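You operate a simulated robot arm through the tools that you are given. There is no shell and no other tool.

The job below is to be done with a simulated robot arm. You get a single attempt, and the scene is never put back.

TASK
Put things in order on the long counter top. At the end: the yellow night lamp stands on top of the teal bulb sleeve (marked "15 W"); the orange pouch stands where the yellow night lamp stood; the black sensor cap stands where the orange pouch stood; the blue safety cap stands where the black sensor cap stood; the grey blank module is on the white plate; whatever was shut is shut again. Leave all else as you found it, and nothing knocked over.

The check looks at the end state, three seconds after you hand in, the way a careful person would. Anything else that was tipped, shoved, dropped, spilled or broken makes it a failure. Lids that push on must go on centred and level and be pressed home; caps that screw on are set level and turned clockwise until they are tight.

THE ROBOT
A 6-joint arm with a two-finger gripper, fixed in place. Base frame: the origin is at the foot of the arm, x ahead of it, y to its left, z up; the work surface is at about z = 0. Lengths are in m, angles in degrees, forces in N, time in s.
With the tool pointing down near the work surface it reaches from about 0.18 to 0.48 m from the base axis. Its first joint turns from -66.0 to 66.0 degrees. Payload 1.76 kg.
Tool frame: the origin (TCP) lies between the finger pads and is the grasp point; the fingertips stand 0.029 m ahead of it; z points along the fingers, y is the line along which they close. The gripper opens to 0.082 m; its body begins 0.058 m behind the TCP.
Orientation is that of the tool frame in the base frame, as [roll, pitch, yaw] about the fixed x, y, z axes, in that order (R = Rz(yaw) Ry(pitch) Rx(roll)). With the fingers straight down and closing along the base's y, the tool's x points along the base's -x, its y along +y and its z along -z.

THE INTERFACE
- The arm moves only by the tool arm_command. Its argument "motion" is text: rows parted by semicolons, each of 7 numbers parted by spaces: the shift along the tool's x, y, z in m, then the turn, a rotation vector about the tool's x, y, z in degrees, then the opening, from 0 (shut) to 1 (fully open). In form: dx dy dz wx wy wz gripper; .... A call has 1 to 20 rows; each row is the pose to reach, as a shift and turn from the pose commanded when the call began, along the tool's axes at that moment. Each row takes 0.2 s and may step no farther than 0.05 m and 8.6 degrees from the row before; otherwise, or with a gripper value out of range, the whole call is refused. A pose out of reach is approached as far as the arm can. The call stops where the force on the tool passes 40 N (or 10 N more than at its start, if that is more) or the arm is blocked; 0.2 s more then pass. The fingers move at their own pace (about 0.2035 m/s each) and stop on an object; they squeeze with about 34 N. The grip force told is the motor's: it shows also when the fingers shut on nothing. Time passes only in rows, and 0.2 s behind the last, so rows that repeat a pose let the fingers close. The reply holds the time, the measured pose of the TCP, the force on the tool along the base axes, the opening and the grip force, in the units named above and with some noise, with the torque about the TCP (base axes, N m) and any sound that the robot's microphone picked up, and new pictures: "show" is both (left out), scene, wrist or none.
- Cameras (640 x 400 px; columns grow to the right, rows downward): "scene" is fixed at [0.0327, 0.3294, 0.4121]; the picture's right is [-0.87, -0.50, 0.00], its down [-0.30, 0.52, -0.80] and it looks along [0.40, -0.69, -0.61] (base axes); focal length 214 px, centre (320, 200). "wrist" rides on the gripper at [0.079, 0.004, -0.089] in the tool frame; the picture's right is [-0.05, 1.00, 0.00], its down [-0.71, -0.04, -0.71] and it looks along [-0.71, -0.04, 0.71] (tool axes); focal length 256 px, centre (320, 200). There is no depth. A picture from a camera that has moved, and an enlarged one, comes with that camera's place and axes in the base frame and with its lens. The place of the scene camera against the robot may be out by one fixed shift of up to 0.018 m in any direction.
- inspect(camera, box): a new picture of the part [left, top, right, bottom] of that camera's present view, enlarged. No time passes.
- finish_job(): hands the job in; it is judged then, once.

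Nothing tells you positions but the pictures and the camera data. Unless the task says otherwise, let go and move clear before handing in.

The tools are called after ">>>" as a command line: name --argument value ..., lists and objects as JSON in quotes. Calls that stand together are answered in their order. arm_command: Moves the arm, as the interface text tells. Its arguments: {"type":"object","properties":{"motion":{"type":"string"},"show":{"type":"string","enum":["both","scene","wrist","none"]}},"required":["motion"]} The other tools are called the same way: inspect (camera, box) takes an enlarged picture of a part of a camera's view; finish_job () hands the job in.

At the start:

```text
clock: 0.0
tool_pos: [0.2422, -0.0033, 0.3275]
tool_rot: [180.0, 0.1, -179.9]
ft_force: [-0.2, -0.8, 0.7]
ft_torque: [0.01, 0.01, -0.01]
gripper_width: 0.0822
grip_force: 0.1
```

scene: 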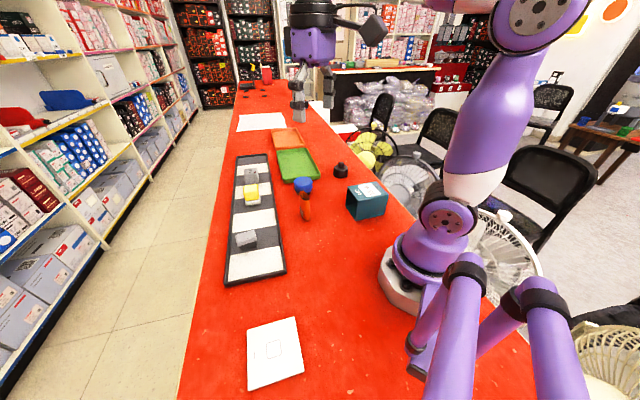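
wrist: 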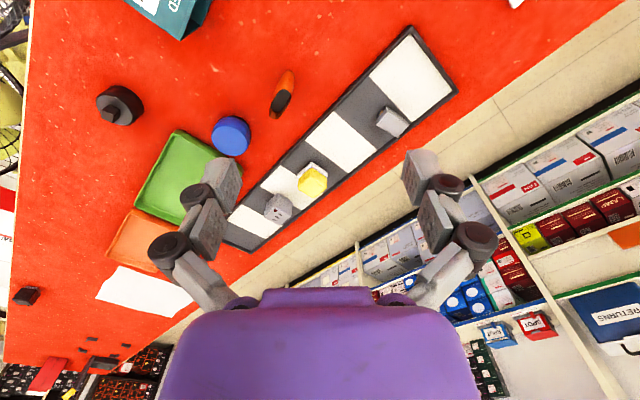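

I see a red counter with a checkered rail strip carrying a few small modules, a green and orange tray, a blue cap, an orange pouch, a black cap and a teal box. I'll take enlarged looks before moving.

>>> inspect --camera "scene" --box '[210, 120, 400, 240]'

>>> inspect --camera "scene" --box '[200, 220, 420, 400]'

>>> inspect --camera "wrist" --box '[80, 0, 340, 160]'

>>> inspect --camera "wrist" --box '[200, 20, 460, 260]'

```text
3.33 times, centred on (305, 180) of scene
camera zoom: at [0.0327, 0.3294, 0.4121], right [-0.87, -0.5, 0.0], down [-0.3, 0.52, -0.8], along [0.4, -0.69, -0.61], focal length 715 px, centre (370, 267)
```

zoom: 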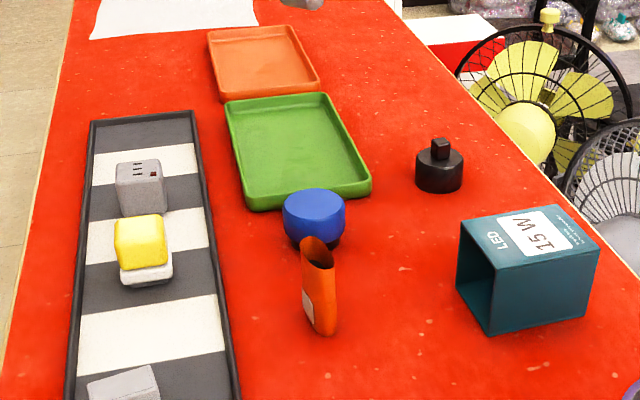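

```text
2.22 times, centred on (310, 310) of scene
camera zoom: at [0.0327, 0.3294, 0.4121], right [-0.87, -0.5, 0.0], down [-0.3, 0.52, -0.8], along [0.4, -0.69, -0.61], focal length 477 px, centre (342, -44)
```

zoom: 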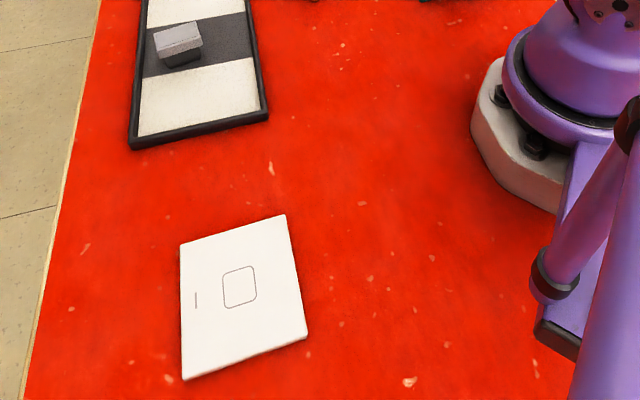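

```text
2.46 times, centred on (210, 80) of wrist
camera zoom: at [0.1638, 0.0009, 0.4156], right [0.05, 1.0, 0.0], down [0.71, -0.04, 0.71], along [0.71, -0.04, -0.71], focal length 630 px, centre (591, 495)
```

zoom: 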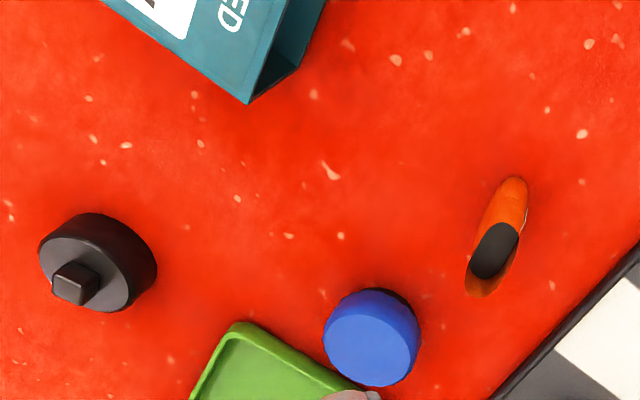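

```text
1.67 times, centred on (330, 140) of wrist
camera zoom: at [0.1638, 0.0009, 0.4156], right [0.05, 1.0, 0.0], down [0.71, -0.04, 0.71], along [0.71, -0.04, -0.71], focal length 427 px, centre (303, 300)
```

zoom: 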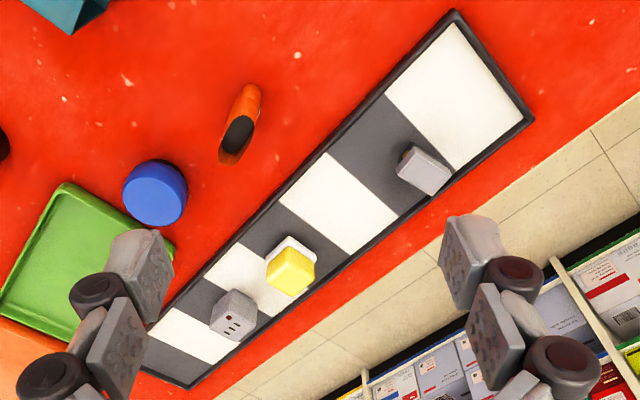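

I see the lamp at about (0.49, -0.03), the pouch at (0.31, -0.06), the blue cap at (0.39, -0.16), the black cap at (0.33, -0.33), the blank module at (0.38, 0.11), the sleeve near (0.15, -0.16) and the plate near (0.16, 0.25). I'll move lower toward the lamp to get a closer picture.

>>> arm_command --motion "-0.015 -0.0075 0.03 0 0 0 1; -0.03 -0.015 0.06 0 0 0 1; -0.045 -0.0225 0.09 0 0 0 1; -0.06 -0.03 0.12 0 0 0 1; -0.06 -0.03 0.12 0 0 0 1" --show "both"

```text
clock: 1.2
tool_pos: [0.3016, -0.0329, 0.2066]
tool_rot: [180.0, 0.1, -180.0]
ft_force: [0.0, -0.3, -0.2]
ft_torque: [0.03, -0.01, 0.0]
gripper_width: 0.0821
grip_force: 0.1
camera wrist: at [0.2224, -0.0288, 0.2944], right [0.05, 1.0, 0.0], down [0.71, -0.04, 0.71], along [0.71, -0.04, -0.71], focal length 256 px, centre (320, 200)
```

scene: 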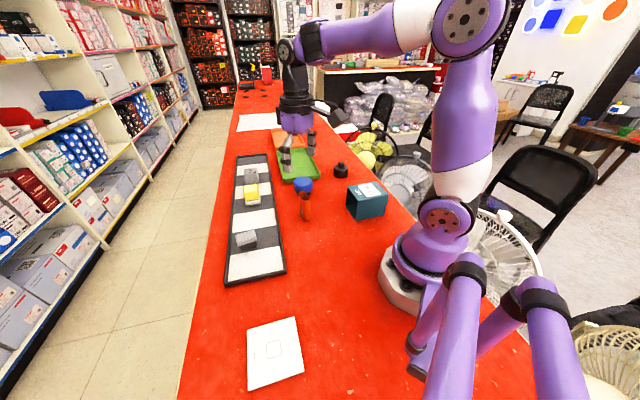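
wrist: 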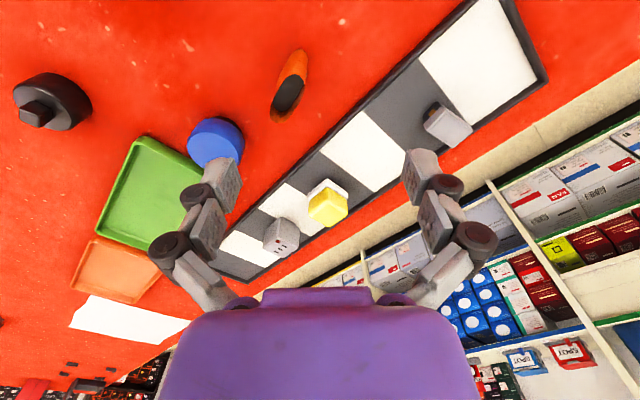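

The lamp and the neighbouring module are clearer from here. I'll enlarge the wrist picture to measure them.

>>> inspect --camera "wrist" --box '[230, 140, 390, 240]'

>>> inspect --camera "wrist" --box '[180, 40, 340, 140]'

>>> inspect --camera "wrist" --box '[0, 220, 200, 400]'

>>> inspect --camera "wrist" --box '[0, 50, 160, 150]'

```text
4.00 times, centred on (310, 190) of wrist
camera zoom: at [0.2224, -0.0288, 0.2944], right [0.05, 1.0, 0.0], down [0.71, -0.04, 0.71], along [0.71, -0.04, -0.71], focal length 1024 px, centre (360, 240)
```

zoom: 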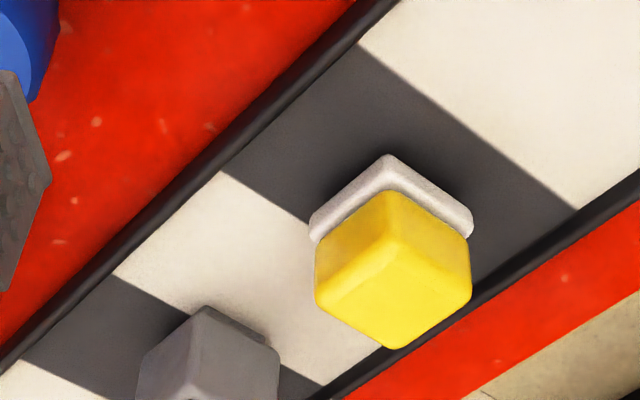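

```text
4.00 times, centred on (260, 90) of wrist
camera zoom: at [0.2224, -0.0288, 0.2944], right [0.05, 1.0, 0.0], down [0.71, -0.04, 0.71], along [0.71, -0.04, -0.71], focal length 1024 px, centre (560, 640)
```

zoom: 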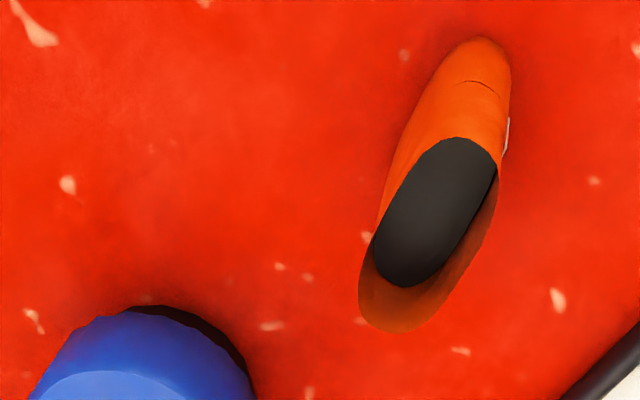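

```text
2.22 times, centred on (100, 310) of wrist
camera zoom: at [0.2224, -0.0288, 0.2944], right [0.05, 1.0, 0.0], down [0.71, -0.04, 0.71], along [0.71, -0.04, -0.71], focal length 569 px, centre (809, -44)
```

zoom: 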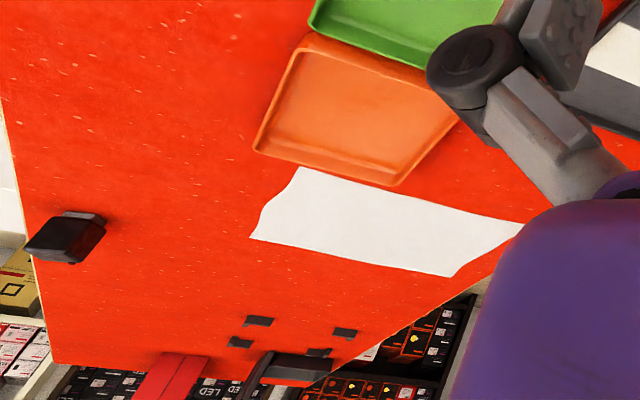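

```text
4.00 times, centred on (80, 100) of wrist
camera zoom: at [0.2224, -0.0288, 0.2944], right [0.05, 1.0, 0.0], down [0.71, -0.04, 0.71], along [0.71, -0.04, -0.71], focal length 1024 px, centre (1280, 600)
```

zoom: 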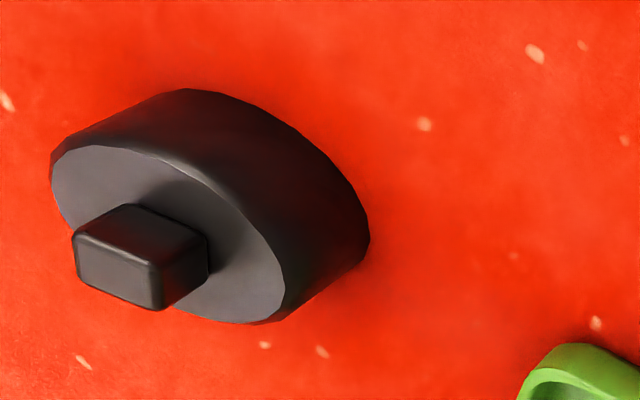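

The lamp measures about 41 mm tall with its centre near (0.499, -0.031), turned 45° to match the tray. Next I'll swing over to look at the teal sleeve from closer.

>>> arm_command --motion "0.0125 -0.009 -0.008 0 0 7.5 1; 0.025 -0.018 -0.016 0 0 15 1; 0.0375 -0.027 -0.024 0 0 22.5 1; 0.05 -0.036 -0.032 0 0 30 1; 0.0625 -0.045 -0.04 0 0 37.5 1; 0.075 -0.054 -0.048 0 0 45 1; 0.0875 -0.063 -0.056 0 0 52.5 1; 0.1 -0.07 -0.063 0 0 60 1; 0.1 -0.07 -0.063 0 0 60 1" --show "both"

```text
clock: 3.2
tool_pos: [0.2041, -0.1018, 0.2693]
tool_rot: [179.8, 0.0, 119.9]
ft_force: [0.1, 0.8, -0.6]
ft_torque: [-0.01, -0.03, 0.0]
gripper_width: 0.0821
grip_force: 0.0
camera wrist: at [0.1685, -0.0326, 0.358], right [0.89, 0.45, 0.0], down [0.32, -0.63, 0.71], along [0.32, -0.63, -0.71], focal length 256 px, centre (320, 200)
```

scene: 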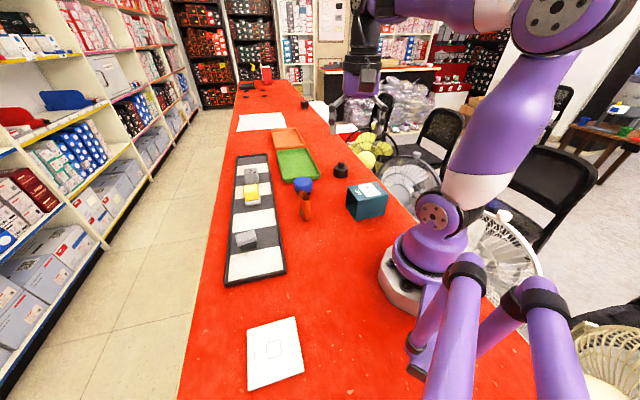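
wrist: 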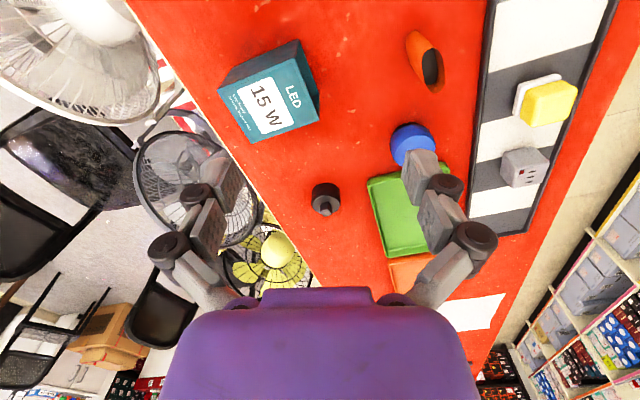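

The sleeve is well in view, with its open end facing the base side. I'll enlarge the sleeve, black cap and pouch to measure them.

>>> inspect --camera "wrist" --box '[200, 30, 344, 150]'

>>> inspect --camera "wrist" --box '[280, 150, 400, 225]'

>>> inspect --camera "wrist" --box '[360, 10, 520, 180]'

>>> inspect --camera "wrist" --box '[460, 50, 620, 200]'

```text
3.33 times, centred on (272, 90) of wrist
camera zoom: at [0.1685, -0.0326, 0.358], right [0.89, 0.45, 0.0], down [0.32, -0.63, 0.71], along [0.32, -0.63, -0.71], focal length 853 px, centre (480, 567)
```

zoom: 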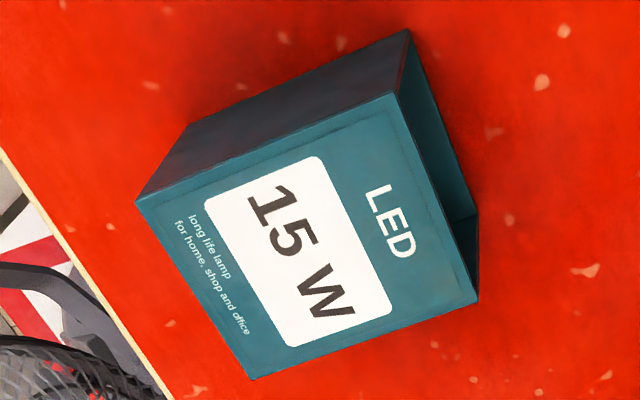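

```text
5.33 times, centred on (340, 188) of wrist
camera zoom: at [0.1685, -0.0326, 0.358], right [0.89, 0.45, 0.0], down [0.32, -0.63, 0.71], along [0.32, -0.63, -0.71], focal length 1365 px, centre (213, 267)
```

zoom: 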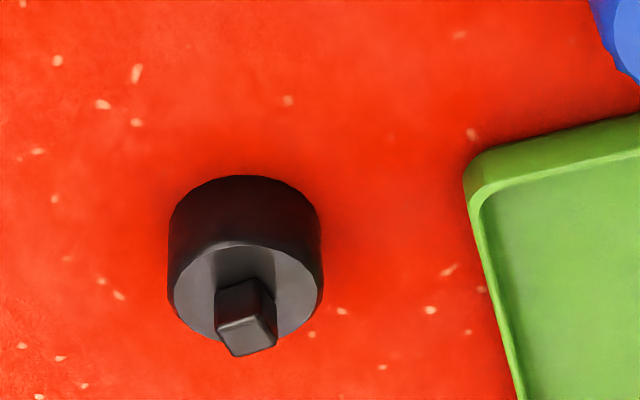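

```text
2.35 times, centred on (440, 95) of wrist
camera zoom: at [0.1685, -0.0326, 0.358], right [0.89, 0.45, 0.0], down [0.32, -0.63, 0.71], along [0.32, -0.63, -0.71], focal length 602 px, centre (38, 447)
```

zoom: 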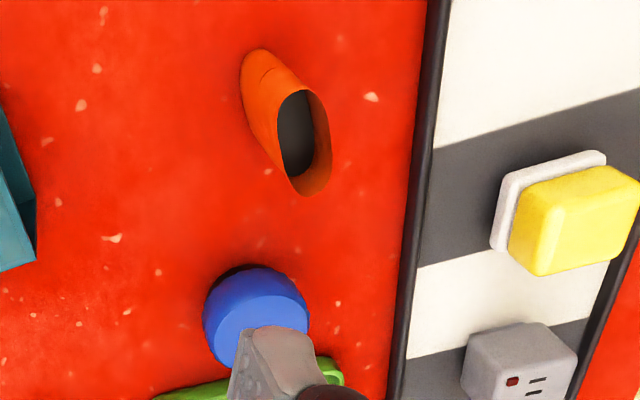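

```text
2.67 times, centred on (540, 125) of wrist
camera zoom: at [0.1685, -0.0326, 0.358], right [0.89, 0.45, 0.0], down [0.32, -0.63, 0.71], along [0.32, -0.63, -0.71], focal length 683 px, centre (-267, 400)
```

zoom: 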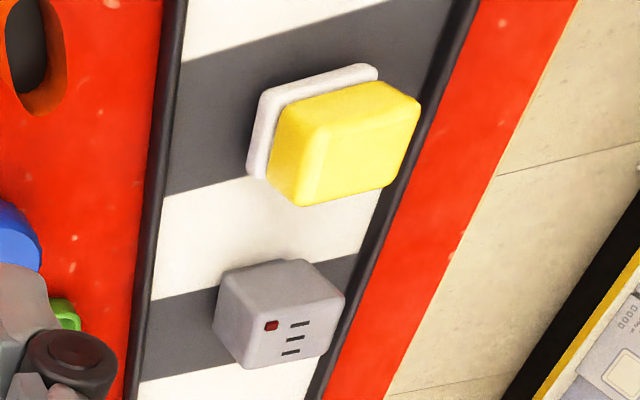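

The sleeve top is at z ≈ 0.073, centred near (0.177, -0.176), and the pouch rim is at z ≈ 0.064, centred near (0.32, -0.064). I'll go above the lamp with the fingers set to close across the tray, and test the reach.

>>> arm_command --motion "-0.0082 0.0324 0.0188 0 0 -1.9 1; -0.0165 0.0649 0.0376 0 0 -3.8 1; -0.0247 0.0973 0.0564 0 0 -5.7 1; -0.0329 0.1298 0.0753 0 0 -7.6 1; -0.0411 0.1622 0.0941 0 0 -9.5 1; -0.0494 0.1946 0.1129 0 0 -11.4 1; -0.0576 0.2271 0.1317 0 0 -13.3 1; -0.0658 0.2595 0.1505 0 0 -15.1 1; -0.0658 0.2595 0.1505 0 0 -15.1 1; -0.0658 0.2595 0.1505 0 0 -15.1 1" --show "both"

```text
clock: 5.4
tool_pos: [0.4582, -0.0343, 0.1196]
tool_rot: [-180.0, 0.1, 135.0]
ft_force: [-0.3, -0.2, 0.0]
ft_torque: [-0.01, 0.01, -0.03]
gripper_width: 0.0817
grip_force: 0.0
camera wrist: at [0.4054, 0.0244, 0.2083], right [0.74, 0.67, 0.0], down [0.47, -0.52, 0.71], along [0.47, -0.53, -0.71], focal length 256 px, centre (320, 200)
```

scene: 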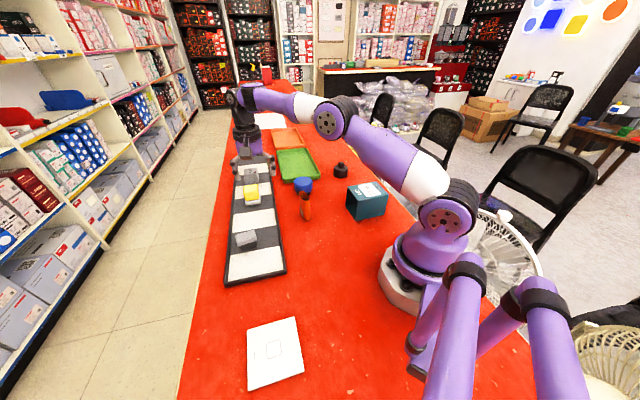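
wrist: 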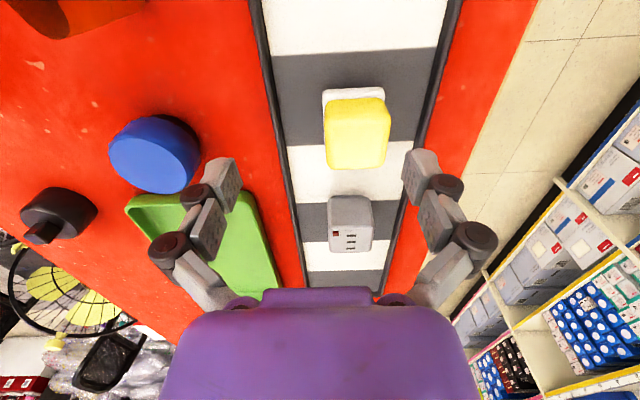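

The arm reached that pose, and the lamp appears square to the gripper between the fingers. I'll enlarge the picture to refine the lamp's position.

>>> inspect --camera "wrist" --box '[275, 60, 435, 180]'

>>> inspect --camera "wrist" --box '[90, 80, 250, 200]'

```text
3.33 times, centred on (355, 120) of wrist
camera zoom: at [0.4054, 0.0244, 0.2083], right [0.74, 0.67, 0.0], down [0.47, -0.52, 0.71], along [0.47, -0.53, -0.71], focal length 853 px, centre (203, 467)
```

zoom: 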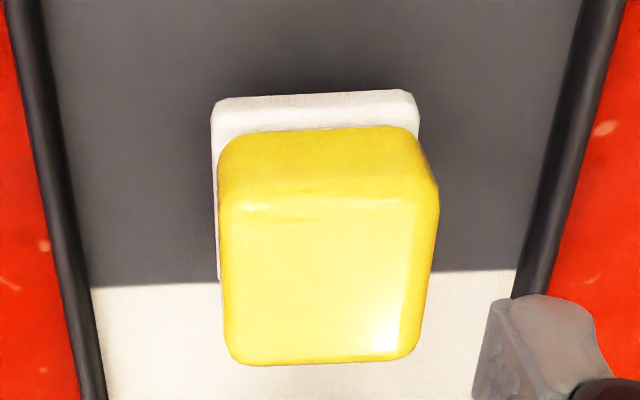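

```text
3.33 times, centred on (170, 140) of wrist
camera zoom: at [0.4054, 0.0244, 0.2083], right [0.74, 0.67, 0.0], down [0.47, -0.52, 0.71], along [0.47, -0.53, -0.71], focal length 853 px, centre (820, 400)
```

zoom: 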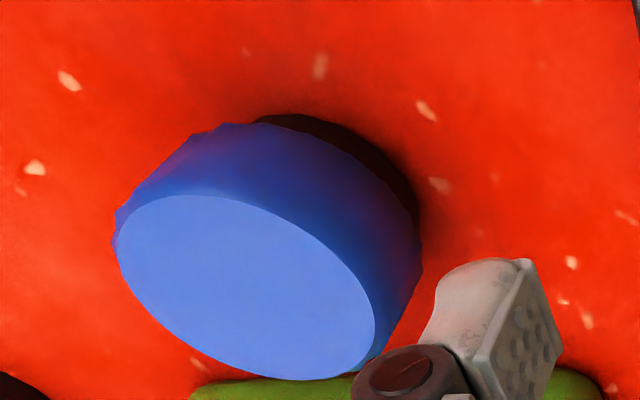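

The lamp's centre works out to about (0.4965, -0.035), with its yellow body about 41 mm wide. I'll shift over it at a safe height, and see whether the arm really gets there.

>>> arm_command --motion "-0.0138 0.0133 0.01 0 0 0 1; -0.0276 0.0266 0.02 0 0 0 1; -0.0276 0.0266 0.03 0 0 0 1; -0.0276 0.0266 0.03 0 0 0 1; -0.0276 0.0266 0.03 0 0 0 1" --show "wrist"

```text
clock: 6.6
tool_pos: [0.4763, -0.0323, 0.087]
tool_rot: [179.9, 0.2, 135.2]
ft_force: [-0.7, -1.1, -0.5]
ft_torque: [0.01, 0.01, 0.04]
gripper_width: 0.0818
grip_force: 0.1
out of reach, approached as far as the arm can: row 1, 2, 3, 4, 5
camera wrist: at [0.4229, 0.0263, 0.1766], right [0.74, 0.67, 0.0], down [0.47, -0.52, 0.71], along [0.47, -0.53, -0.71], focal length 256 px, centre (320, 200)
```

wrist: 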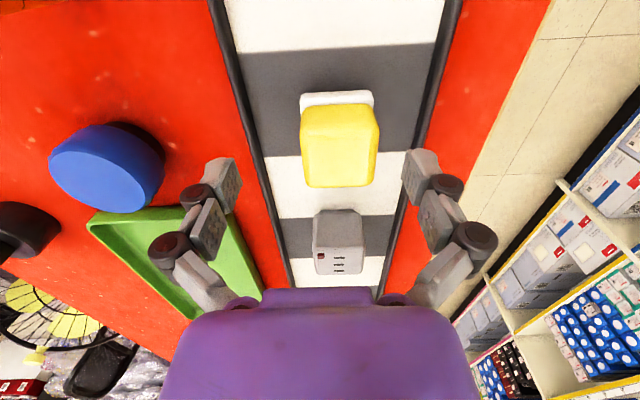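

Straight down, the arm stops at x ≈ 0.476, about 2 cm short. I'll tilt the tool 20° about the closing axis, which keeps the pads parallel to the lamp's faces and brings the wrist back.

>>> arm_command --motion "0 0 0 0 -6.7 0 1; 0 0 0 0 -13.4 0 1; 0 0 0 0 -20 0 1; 0 0 0 0 -20 0 1; 0 0 0 0 -20 0 1" --show "both"

```text
clock: 7.8
tool_pos: [0.4635, -0.0179, 0.1567]
tool_rot: [-179.8, 19.8, 135.1]
ft_force: [-0.2, 0.2, 0.0]
ft_torque: [0.03, 0.04, -0.05]
gripper_width: 0.0821
grip_force: 0.1
out of reach, approached as far as the arm can: row 1, 2, 3, 4, 5
camera wrist: at [0.3923, 0.0598, 0.2133], right [0.74, 0.67, 0.02], down [0.28, -0.32, 0.9], along [0.61, -0.67, -0.43], focal length 256 px, centre (320, 200)
```

scene: 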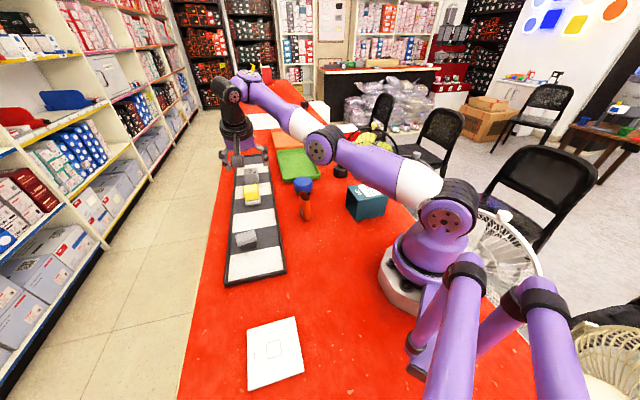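
wrist: 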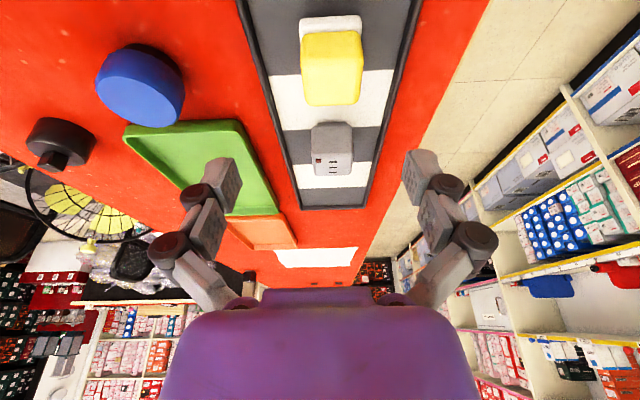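

The arm seems to have stuck with its elbow straight, ending up higher than asked (z = 0.157) though nothing was touched. I'll pull back and up to bend the elbow, then extend again with the tilt kept.

>>> arm_command --motion "0.0132 -0.0212 -0.026 0 0 0 1; 0.0264 -0.0425 -0.052 0 0 0 1; 0.0395 -0.0637 -0.078 0 0 0 1; 0.0527 -0.0849 -0.104 0 0 0 1; 0.0527 -0.0849 -0.104 0 0 0 1; 0.0527 -0.0849 -0.104 0 0 0 1" --show "both"

```text
clock: 9.2
tool_pos: [0.3842, -0.0157, 0.2869]
tool_rot: [-180.0, 19.9, 135.2]
ft_force: [0.0, 0.7, 0.9]
ft_torque: [0.0, 0.01, 0.01]
gripper_width: 0.082
grip_force: 0.1
out of reach, approached as far as the arm can: row 1, 2, 3, 4, 5, 6
camera wrist: at [0.3133, 0.0619, 0.3429], right [0.74, 0.67, 0.02], down [0.27, -0.32, 0.91], along [0.61, -0.67, -0.42], focal length 256 px, centre (320, 200)
```

scene: 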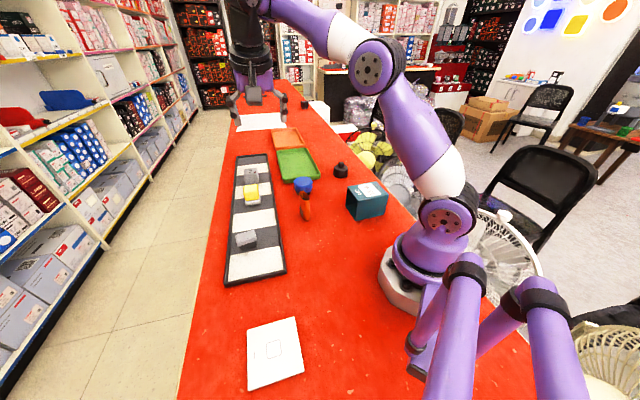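
wrist: 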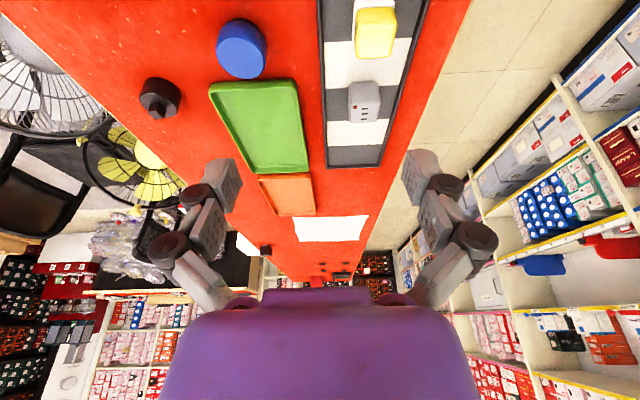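

The arm still reports out of reach although this pose should be easy, so the tilt itself seems to hit a joint limit. I'll undo the tilt to find where the commanded pose really is.

>>> arm_command --motion "0 0 0 0 6.7 0 1; 0 0 0 0 13.4 0 1; 0 0 0 0 20 0 1; 0 0 0 0 20 0 1; 0 0 0 0 20 0 1" --show "scene"

```text
clock: 10.4
tool_pos: [0.3823, -0.0151, 0.2835]
tool_rot: [180.0, 0.2, 135.1]
ft_force: [0.4, -0.9, 0.1]
ft_torque: [0.01, 0.04, -0.03]
gripper_width: 0.0821
grip_force: 0.1
```

scene: 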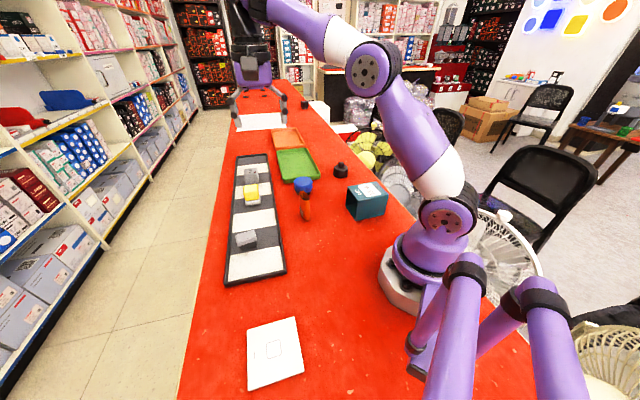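

Commands evidently get clipped to what is reached, and the tilt is what limits it. So I'll use a vertical grasp slightly off the lamp's centre on the near side: I return above the lamp's near edge, on its centre line.

>>> arm_command --motion "-0.0106 0.0133 0.0367 0 0 0 1; -0.0212 0.0267 0.0734 0 0 0 1; -0.0319 0.04 0.1101 0 0 0 1; -0.0425 0.0534 0.1468 0 0 0 1; -0.0531 0.0667 0.1835 0 0 0 1; -0.0531 0.0667 0.1835 0 0 0 1; -0.0531 0.0667 0.1835 0 0 0 1" --show "wrist"

```text
clock: 12.0
tool_pos: [0.469, -0.0023, 0.101]
tool_rot: [-180.0, 0.1, 135.1]
ft_force: [-0.1, 0.1, -0.6]
ft_torque: [-0.01, 0.03, 0.01]
gripper_width: 0.082
grip_force: 0.0
camera wrist: at [0.4152, 0.0564, 0.1888], right [0.74, 0.67, 0.0], down [0.47, -0.52, 0.71], along [0.47, -0.53, -0.71], focal length 256 px, centre (320, 200)
```

wrist: 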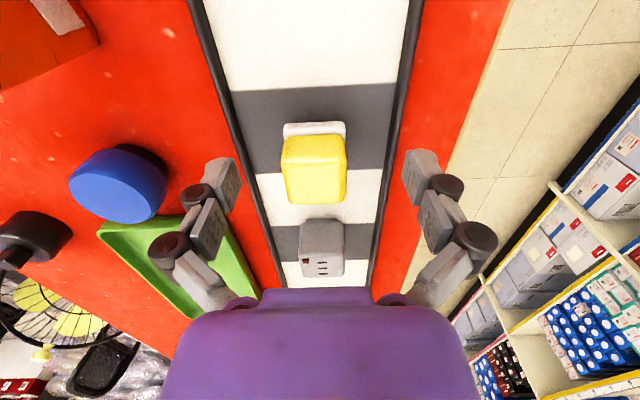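

The lamp is between the fingers, slightly ahead. I'll enlarge to check the sideways centring.

>>> inspect --camera "wrist" --box '[235, 90, 395, 210]'

```text
3.33 times, centred on (315, 150) of wrist
camera zoom: at [0.4152, 0.0564, 0.1888], right [0.74, 0.67, 0.0], down [0.47, -0.52, 0.71], along [0.47, -0.53, -0.71], focal length 853 px, centre (337, 367)
```

zoom: 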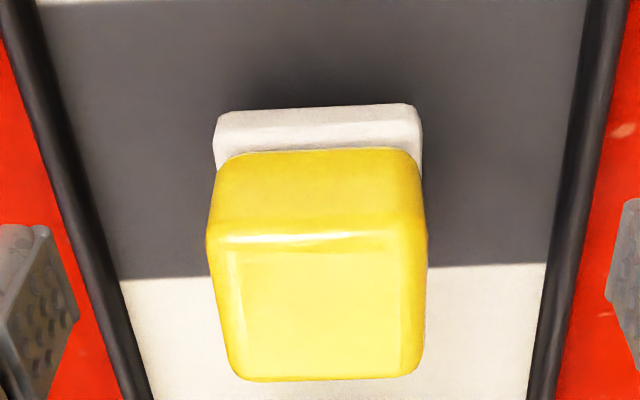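

By triangulating two views, the lamp's top is at z ≈ 0.056, centred near (0.490, -0.032). I'll correct 6 mm sideways, descend with the fingers straddling it, and slide outward to about 1 cm short of its centre.

>>> arm_command --motion "0 -0.006 0.012 0 0 0 1; -0.005 -0.006 0.028 0 0 0 1; -0.01 -0.006 0.041 0 0 0 1; -0.018 -0.006 0.041 0 0 0 1; -0.0258 -0.006 0.041 0 0 0 1; -0.0258 -0.006 0.041 0 0 0 1; -0.0258 -0.006 0.041 0 0 0 1" --show "both"

```text
clock: 13.6
tool_pos: [0.4797, -0.0245, 0.0583]
tool_rot: [180.0, 0.0, 135.1]
ft_force: [-0.2, -0.5, 0.7]
ft_torque: [0.0, -0.01, -0.02]
gripper_width: 0.082
grip_force: 0.1
camera wrist: at [0.4269, 0.0337, 0.1469], right [0.74, 0.67, 0.0], down [0.47, -0.52, 0.71], along [0.47, -0.53, -0.71], focal length 256 px, centre (320, 200)
```

scene: 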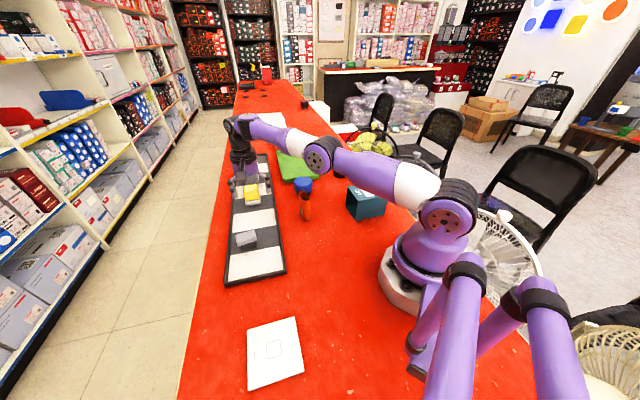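
wrist: 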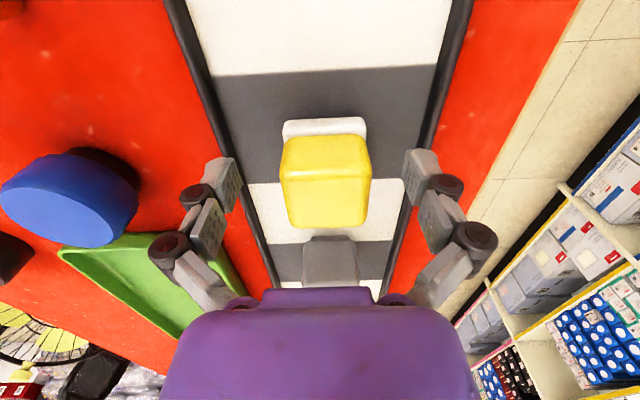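

The lamp sits between the fingers with about 2 mm sideways offset. I'll make a small correction and close on it.

>>> arm_command --motion "-0.004 0.0015 0.004 0 0 0 1; -0.004 0.0015 0.004 0 0 0 1; -0.004 0.0015 0.004 0 0 0 0; -0.004 0.0015 0.004 0 0 0 0; -0.004 0.0015 0.004 0 0 0 0; -0.004 0.0015 0.004 0 0 0 0" --show "wrist"

```text
clock: 15.0
tool_pos: [0.4806, -0.0275, 0.0548]
tool_rot: [179.9, 0.2, 134.9]
ft_force: [0.0, -5.3, 20.3]
ft_torque: [-0.42, -0.2, -0.02]
gripper_width: 0.043
grip_force: 33.7
out of reach, approached as far as the arm can: row 1, 2, 3, 4, 5, 6
camera wrist: at [0.4274, 0.0309, 0.1434], right [0.74, 0.67, 0.0], down [0.47, -0.53, 0.71], along [0.48, -0.53, -0.7], focal length 256 px, centre (320, 200)
```

wrist: 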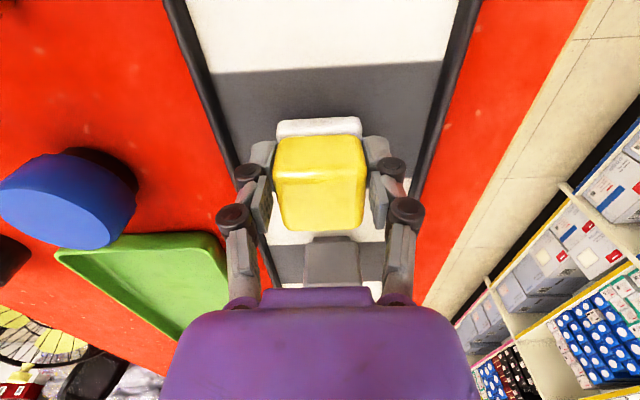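

The fingers hold the lamp at 43 mm width, with some downward press on it. I'll lift it gently and bring it a little inward.

>>> arm_command --motion "0 0 -0.006 0 0 0 0; 0 0 -0.014 0 0 0 0; 0.008 0 -0.025 0 0 0 0; 0.02 -0.01 -0.045 0 0 0 0; 0.035 -0.03 -0.07 0 0 0 0; 0.05 -0.05 -0.1 0 0 0 0; 0.05 -0.05 -0.1 0 0 0 0" --show "both"

```text
clock: 16.6
tool_pos: [0.4085, -0.0266, 0.1542]
tool_rot: [-179.9, 0.1, 135.1]
ft_force: [1.2, 0.7, 1.4]
ft_torque: [0.06, -0.08, 0.06]
gripper_width: 0.0429
grip_force: 34.0
camera wrist: at [0.3543, 0.0336, 0.2423], right [0.74, 0.67, 0.0], down [0.47, -0.52, 0.71], along [0.47, -0.53, -0.71], focal length 256 px, centre (320, 200)
```

scene: 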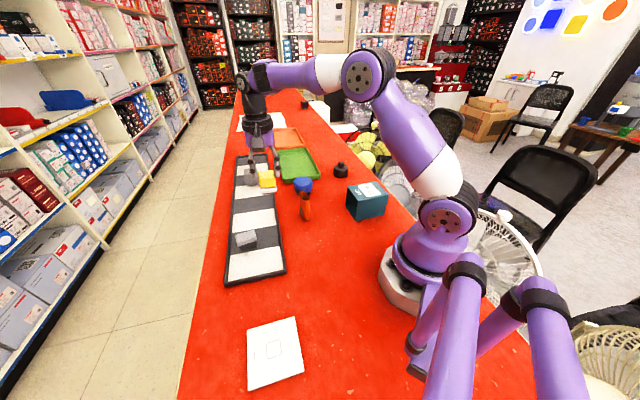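
wrist: 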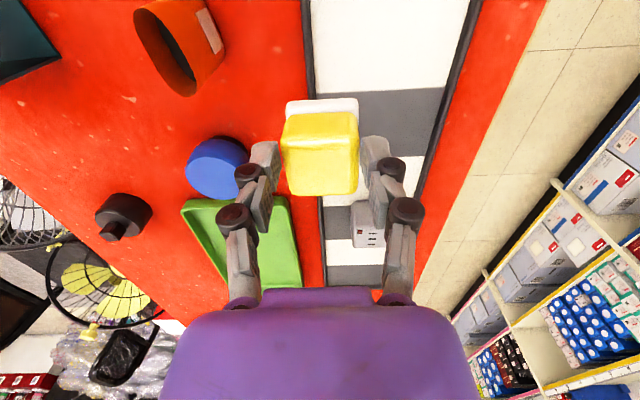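

The lamp is up, though it seems to sit a bit lower in the grip than before. I'll inspect how it is held.

>>> inspect --camera "wrist" --box '[230, 80, 420, 220]'

>>> inspect --camera "scene" --box '[220, 110, 320, 220]'

```text
2.86 times, centred on (325, 150) of wrist
camera zoom: at [0.3543, 0.0336, 0.2423], right [0.74, 0.67, 0.0], down [0.47, -0.52, 0.71], along [0.47, -0.53, -0.71], focal length 731 px, centre (306, 343)
```

zoom: 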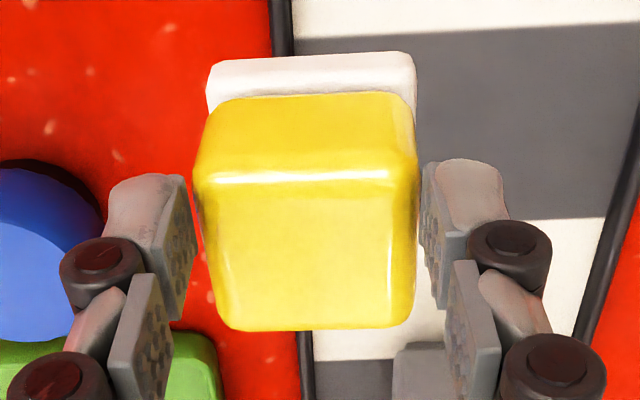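

```text
3.64 times, centred on (270, 165) of scene
camera zoom: at [0.0327, 0.3294, 0.4121], right [-0.87, -0.5, 0.0], down [-0.3, 0.52, -0.8], along [0.4, -0.69, -0.61], focal length 780 px, centre (502, 327)
```

zoom: 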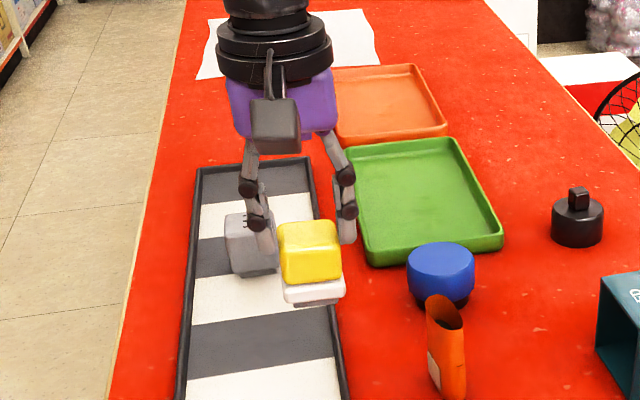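

I want to know whether the lamp hangs level, so I'll zoom in more on it from the scene camera.

>>> inspect --camera "scene" --box '[250, 160, 290, 200]'

```text
10.00 times, centred on (270, 180) of scene
camera zoom: at [0.0327, 0.3294, 0.4121], right [-0.87, -0.5, 0.0], down [-0.3, 0.52, -0.8], along [0.4, -0.69, -0.61], focal length 2145 px, centre (820, 400)
```

zoom: 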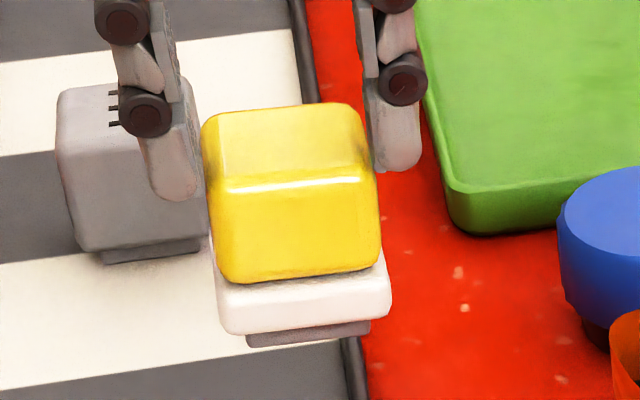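

The lamp has slid down in the grip and is held only by its top few millimetres. I'll set it straight back onto the tray nearby, at a spot inside easy reach, and then grasp it again properly.

>>> arm_command --motion "0 0.025 0.03 0 0 0 0; 0 0.05 0.06 0 0 0 0; 0 0.05 0.068 0 0 0 0; 0 0.05 0.068 0 0 0 0" --show "both"

```text
clock: 17.6
tool_pos: [0.4459, 0.007, 0.0861]
tool_rot: [180.0, 0.1, 135.1]
ft_force: [0.0, -0.3, 0.2]
ft_torque: [0.01, -0.01, -0.01]
gripper_width: 0.0
grip_force: 28.9
camera wrist: at [0.393, 0.0657, 0.1748], right [0.74, 0.67, 0.0], down [0.47, -0.52, 0.71], along [0.47, -0.53, -0.71], focal length 256 px, centre (320, 200)
```

scene: 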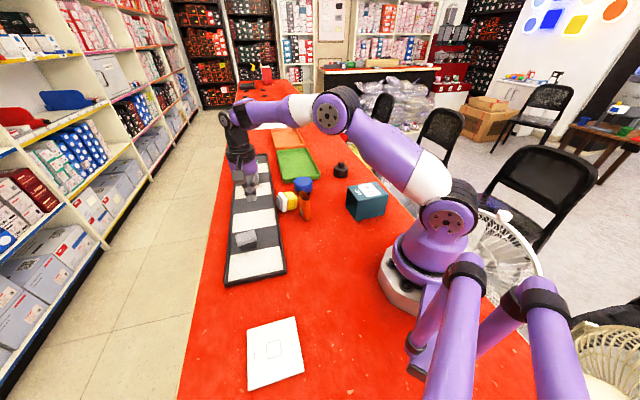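
wrist: 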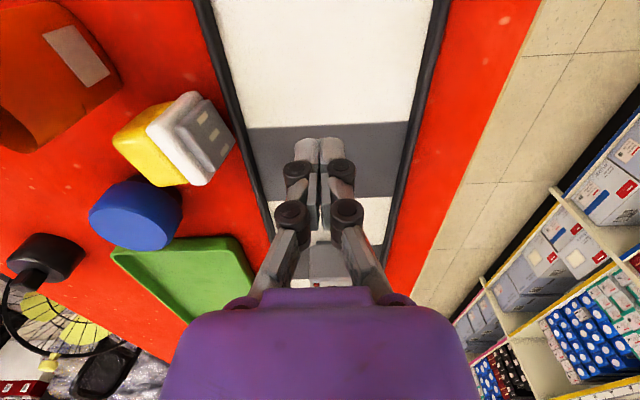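

The lamp slipped out and fell on its side on the counter, near the pouch and blue cap. I'll take a close look at what state everything is in before doing anything else.

>>> inspect --camera "scene" --box '[250, 160, 340, 230]'

>>> inspect --camera "wrist" --box '[60, 60, 270, 200]'

```text
5.71 times, centred on (295, 195) of scene
camera zoom: at [0.0327, 0.3294, 0.4121], right [-0.87, -0.5, 0.0], down [-0.3, 0.52, -0.8], along [0.4, -0.69, -0.61], focal length 1226 px, centre (463, 229)
```

zoom: 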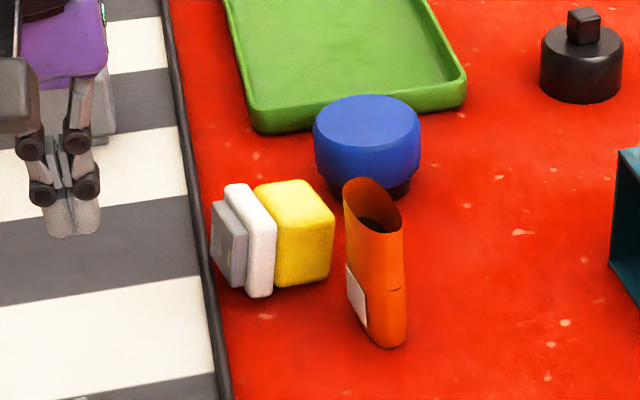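

```text
2.86 times, centred on (165, 130) of wrist
camera zoom: at [0.393, 0.0657, 0.1748], right [0.74, 0.67, 0.0], down [0.47, -0.52, 0.71], along [0.47, -0.53, -0.71], focal length 731 px, centre (763, 400)
```

zoom: 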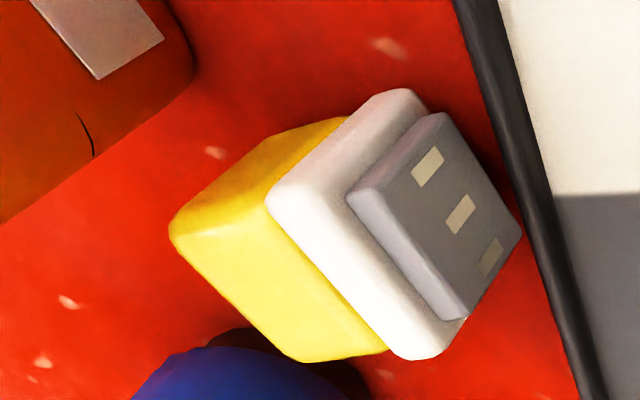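

The pouch, blue cap and tray look unmoved; only the lamp is lying on its side, with its foot toward the tray. Before choosing how to stand it up again, I'll move to a clear height and test how far the tool can tilt in the arm's own plane.

>>> arm_command --motion "0.008 -0.009 -0.03 0 0 -7.5 0; 0.026 -0.03 -0.055 0 0 -15 0; 0.045 -0.05 -0.08 0 0 -22.5 0; 0.063 -0.07 -0.1 0 0 -30 0; 0.081 -0.09 -0.11 0 0 -37.5 0; 0.0983 -0.1082 -0.12 0 0 -45 0; 0.0983 -0.1082 -0.12 0 0 -45 0" --show "both"

```text
clock: 19.2
tool_pos: [0.2978, -0.0001, 0.2055]
tool_rot: [180.0, 0.2, -179.8]
ft_force: [0.7, 0.1, 0.2]
ft_torque: [0.0, 0.0, 0.0]
gripper_width: 0.0002
grip_force: 28.6
camera wrist: at [0.219, 0.0039, 0.2943], right [0.05, 1.0, 0.0], down [0.71, -0.03, 0.71], along [0.71, -0.04, -0.71], focal length 256 px, centre (320, 200)
```

scene: 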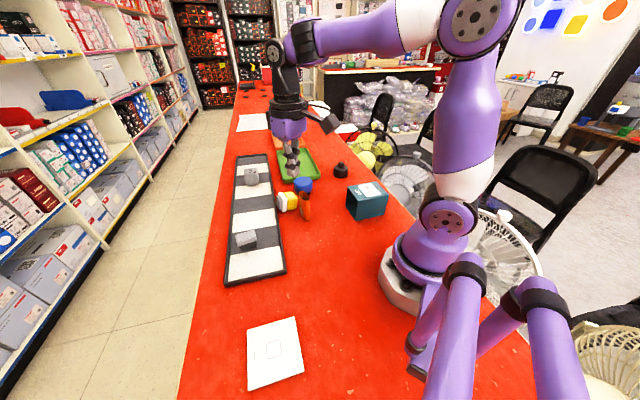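
wrist: 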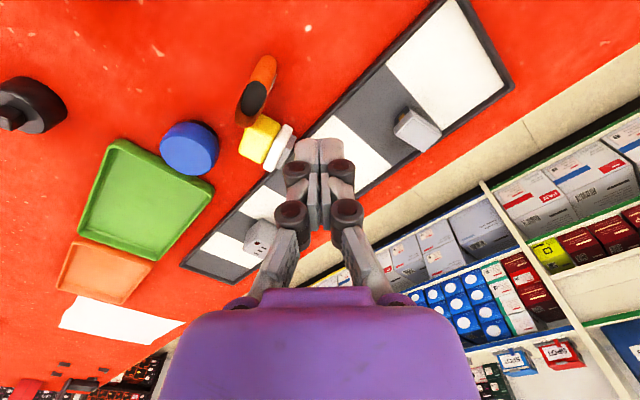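

I'm at a clear height over the counter with the tool vertical. Now I'll tilt the fingers outward in the arm's plane to find the limit.

>>> arm_command --motion "0 0 0 0 -8 0 0; 0 0 0 0 -16 0 0; 0 0 0 0 -24 0 0; 0 0 0 0 -32 0 0; 0 0 0 0 -40 0 0; 0 0 0 0 -40 0 0" --show "scene"

```text
clock: 20.6
tool_pos: [0.2982, -0.0006, 0.2071]
tool_rot: [180.0, 40.2, -179.9]
ft_force: [-0.4, -0.4, 0.0]
ft_torque: [-0.02, -0.02, -0.01]
gripper_width: 0.0004
grip_force: 29.2
```

scene: 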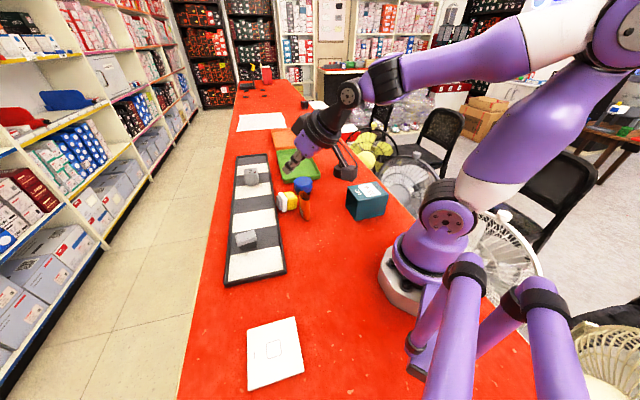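

A 40° outward tilt in the arm's plane works with no trouble. I'll test further, up to about 75°.

>>> arm_command --motion "0 0 0 0 -8 0 0; 0 0 0 0 -16 0 0; 0 0 0 0 -24 0 0; 0 0 0 0 -32 0 0; 0 0 0 0 -40 0 0; 0 0 0 0 -40 0 0" --show "none"

```text
clock: 22.0
tool_pos: [0.3701, -0.0006, 0.2296]
tool_rot: [-179.9, 80.1, -179.7]
ft_force: [0.2, -0.3, 0.3]
ft_torque: [0.01, 0.0, 0.01]
gripper_width: 0.0
grip_force: 29.2
out of reach, approached as far as the arm can: row 2, 3, 4, 5, 6
```

The in-plane tilt range is wide (80° reached at x = 0.37), so the earlier problem was sideways tilt; that helps for standing the lamp up later. Now I'll return to vertical and take a close look at the pouch, which I'll move first to clear space around the lamp.

>>> arm_command --motion "0.003 -0.002 -0.0117 0 8 0 0; 0.006 -0.004 -0.0233 0 16 0 0; 0.009 -0.006 -0.035 0 24 0 0; 0.012 -0.008 -0.0466 0 32 0 0; 0.015 -0.01 -0.0583 0 40 0 0; 0.018 -0.012 -0.07 0 48 0 0.2; 0.021 -0.014 -0.0816 0 56 0 0.4; 0.024 -0.016 -0.0932 0 64 0 0.6; 0.027 -0.018 -0.105 0 72 0 0.8; 0.0307 -0.02 -0.1165 0 80 0 1; 0.0307 -0.02 -0.1165 0 80 0 1" --show "both"

```text
clock: 24.4
tool_pos: [0.2502, -0.0187, 0.2228]
tool_rot: [180.0, 0.0, -179.9]
ft_force: [-0.5, 0.1, -0.4]
ft_torque: [-0.02, 0.0, 0.0]
gripper_width: 0.0818
grip_force: 0.2
camera wrist: at [0.1714, -0.0137, 0.3119], right [0.05, 1.0, 0.0], down [0.71, -0.04, 0.71], along [0.71, -0.04, -0.71], focal length 256 px, centre (320, 200)
```

scene: 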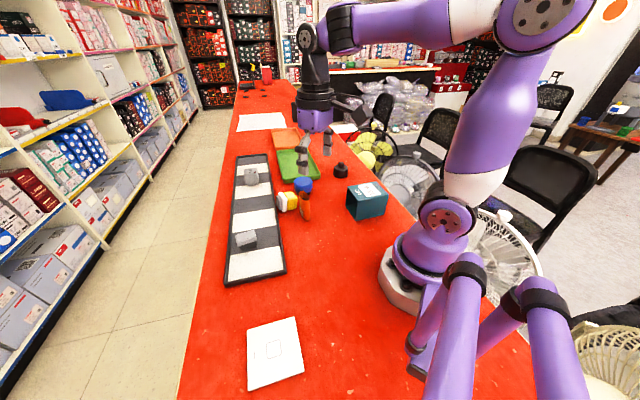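
wrist: 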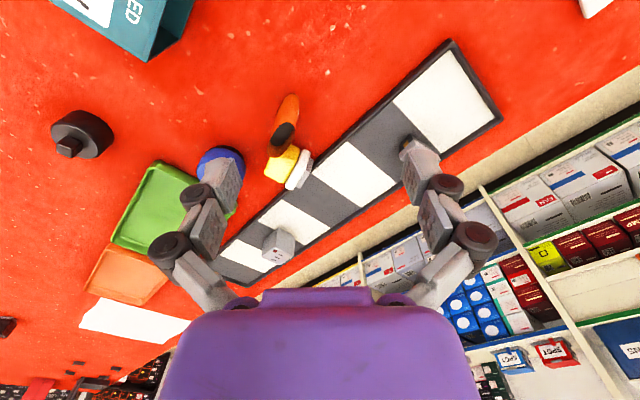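

I have a fresh view of the pouch, lamp and blue cap. I'll enlarge it to measure the pouch and fallen lamp.

>>> inspect --camera "wrist" --box '[230, 80, 350, 200]'

>>> inspect --camera "scene" --box '[265, 165, 335, 225]'

```text
3.33 times, centred on (290, 140) of wrist
camera zoom: at [0.1714, -0.0137, 0.3119], right [0.05, 1.0, 0.0], down [0.71, -0.04, 0.71], along [0.71, -0.04, -0.71], focal length 853 px, centre (420, 400)
```

zoom: 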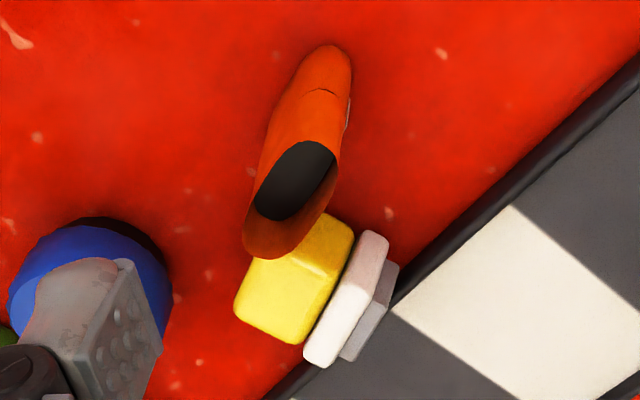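

```text
6.67 times, centred on (300, 195) of scene
camera zoom: at [0.0327, 0.3294, 0.4121], right [-0.87, -0.5, 0.0], down [-0.3, 0.52, -0.8], along [0.4, -0.69, -0.61], focal length 1430 px, centre (453, 233)
```

zoom: 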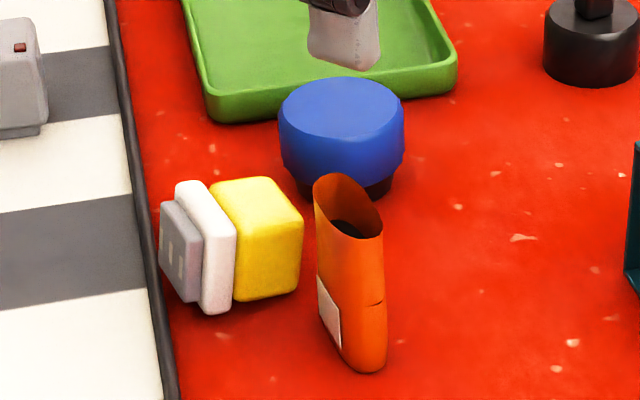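

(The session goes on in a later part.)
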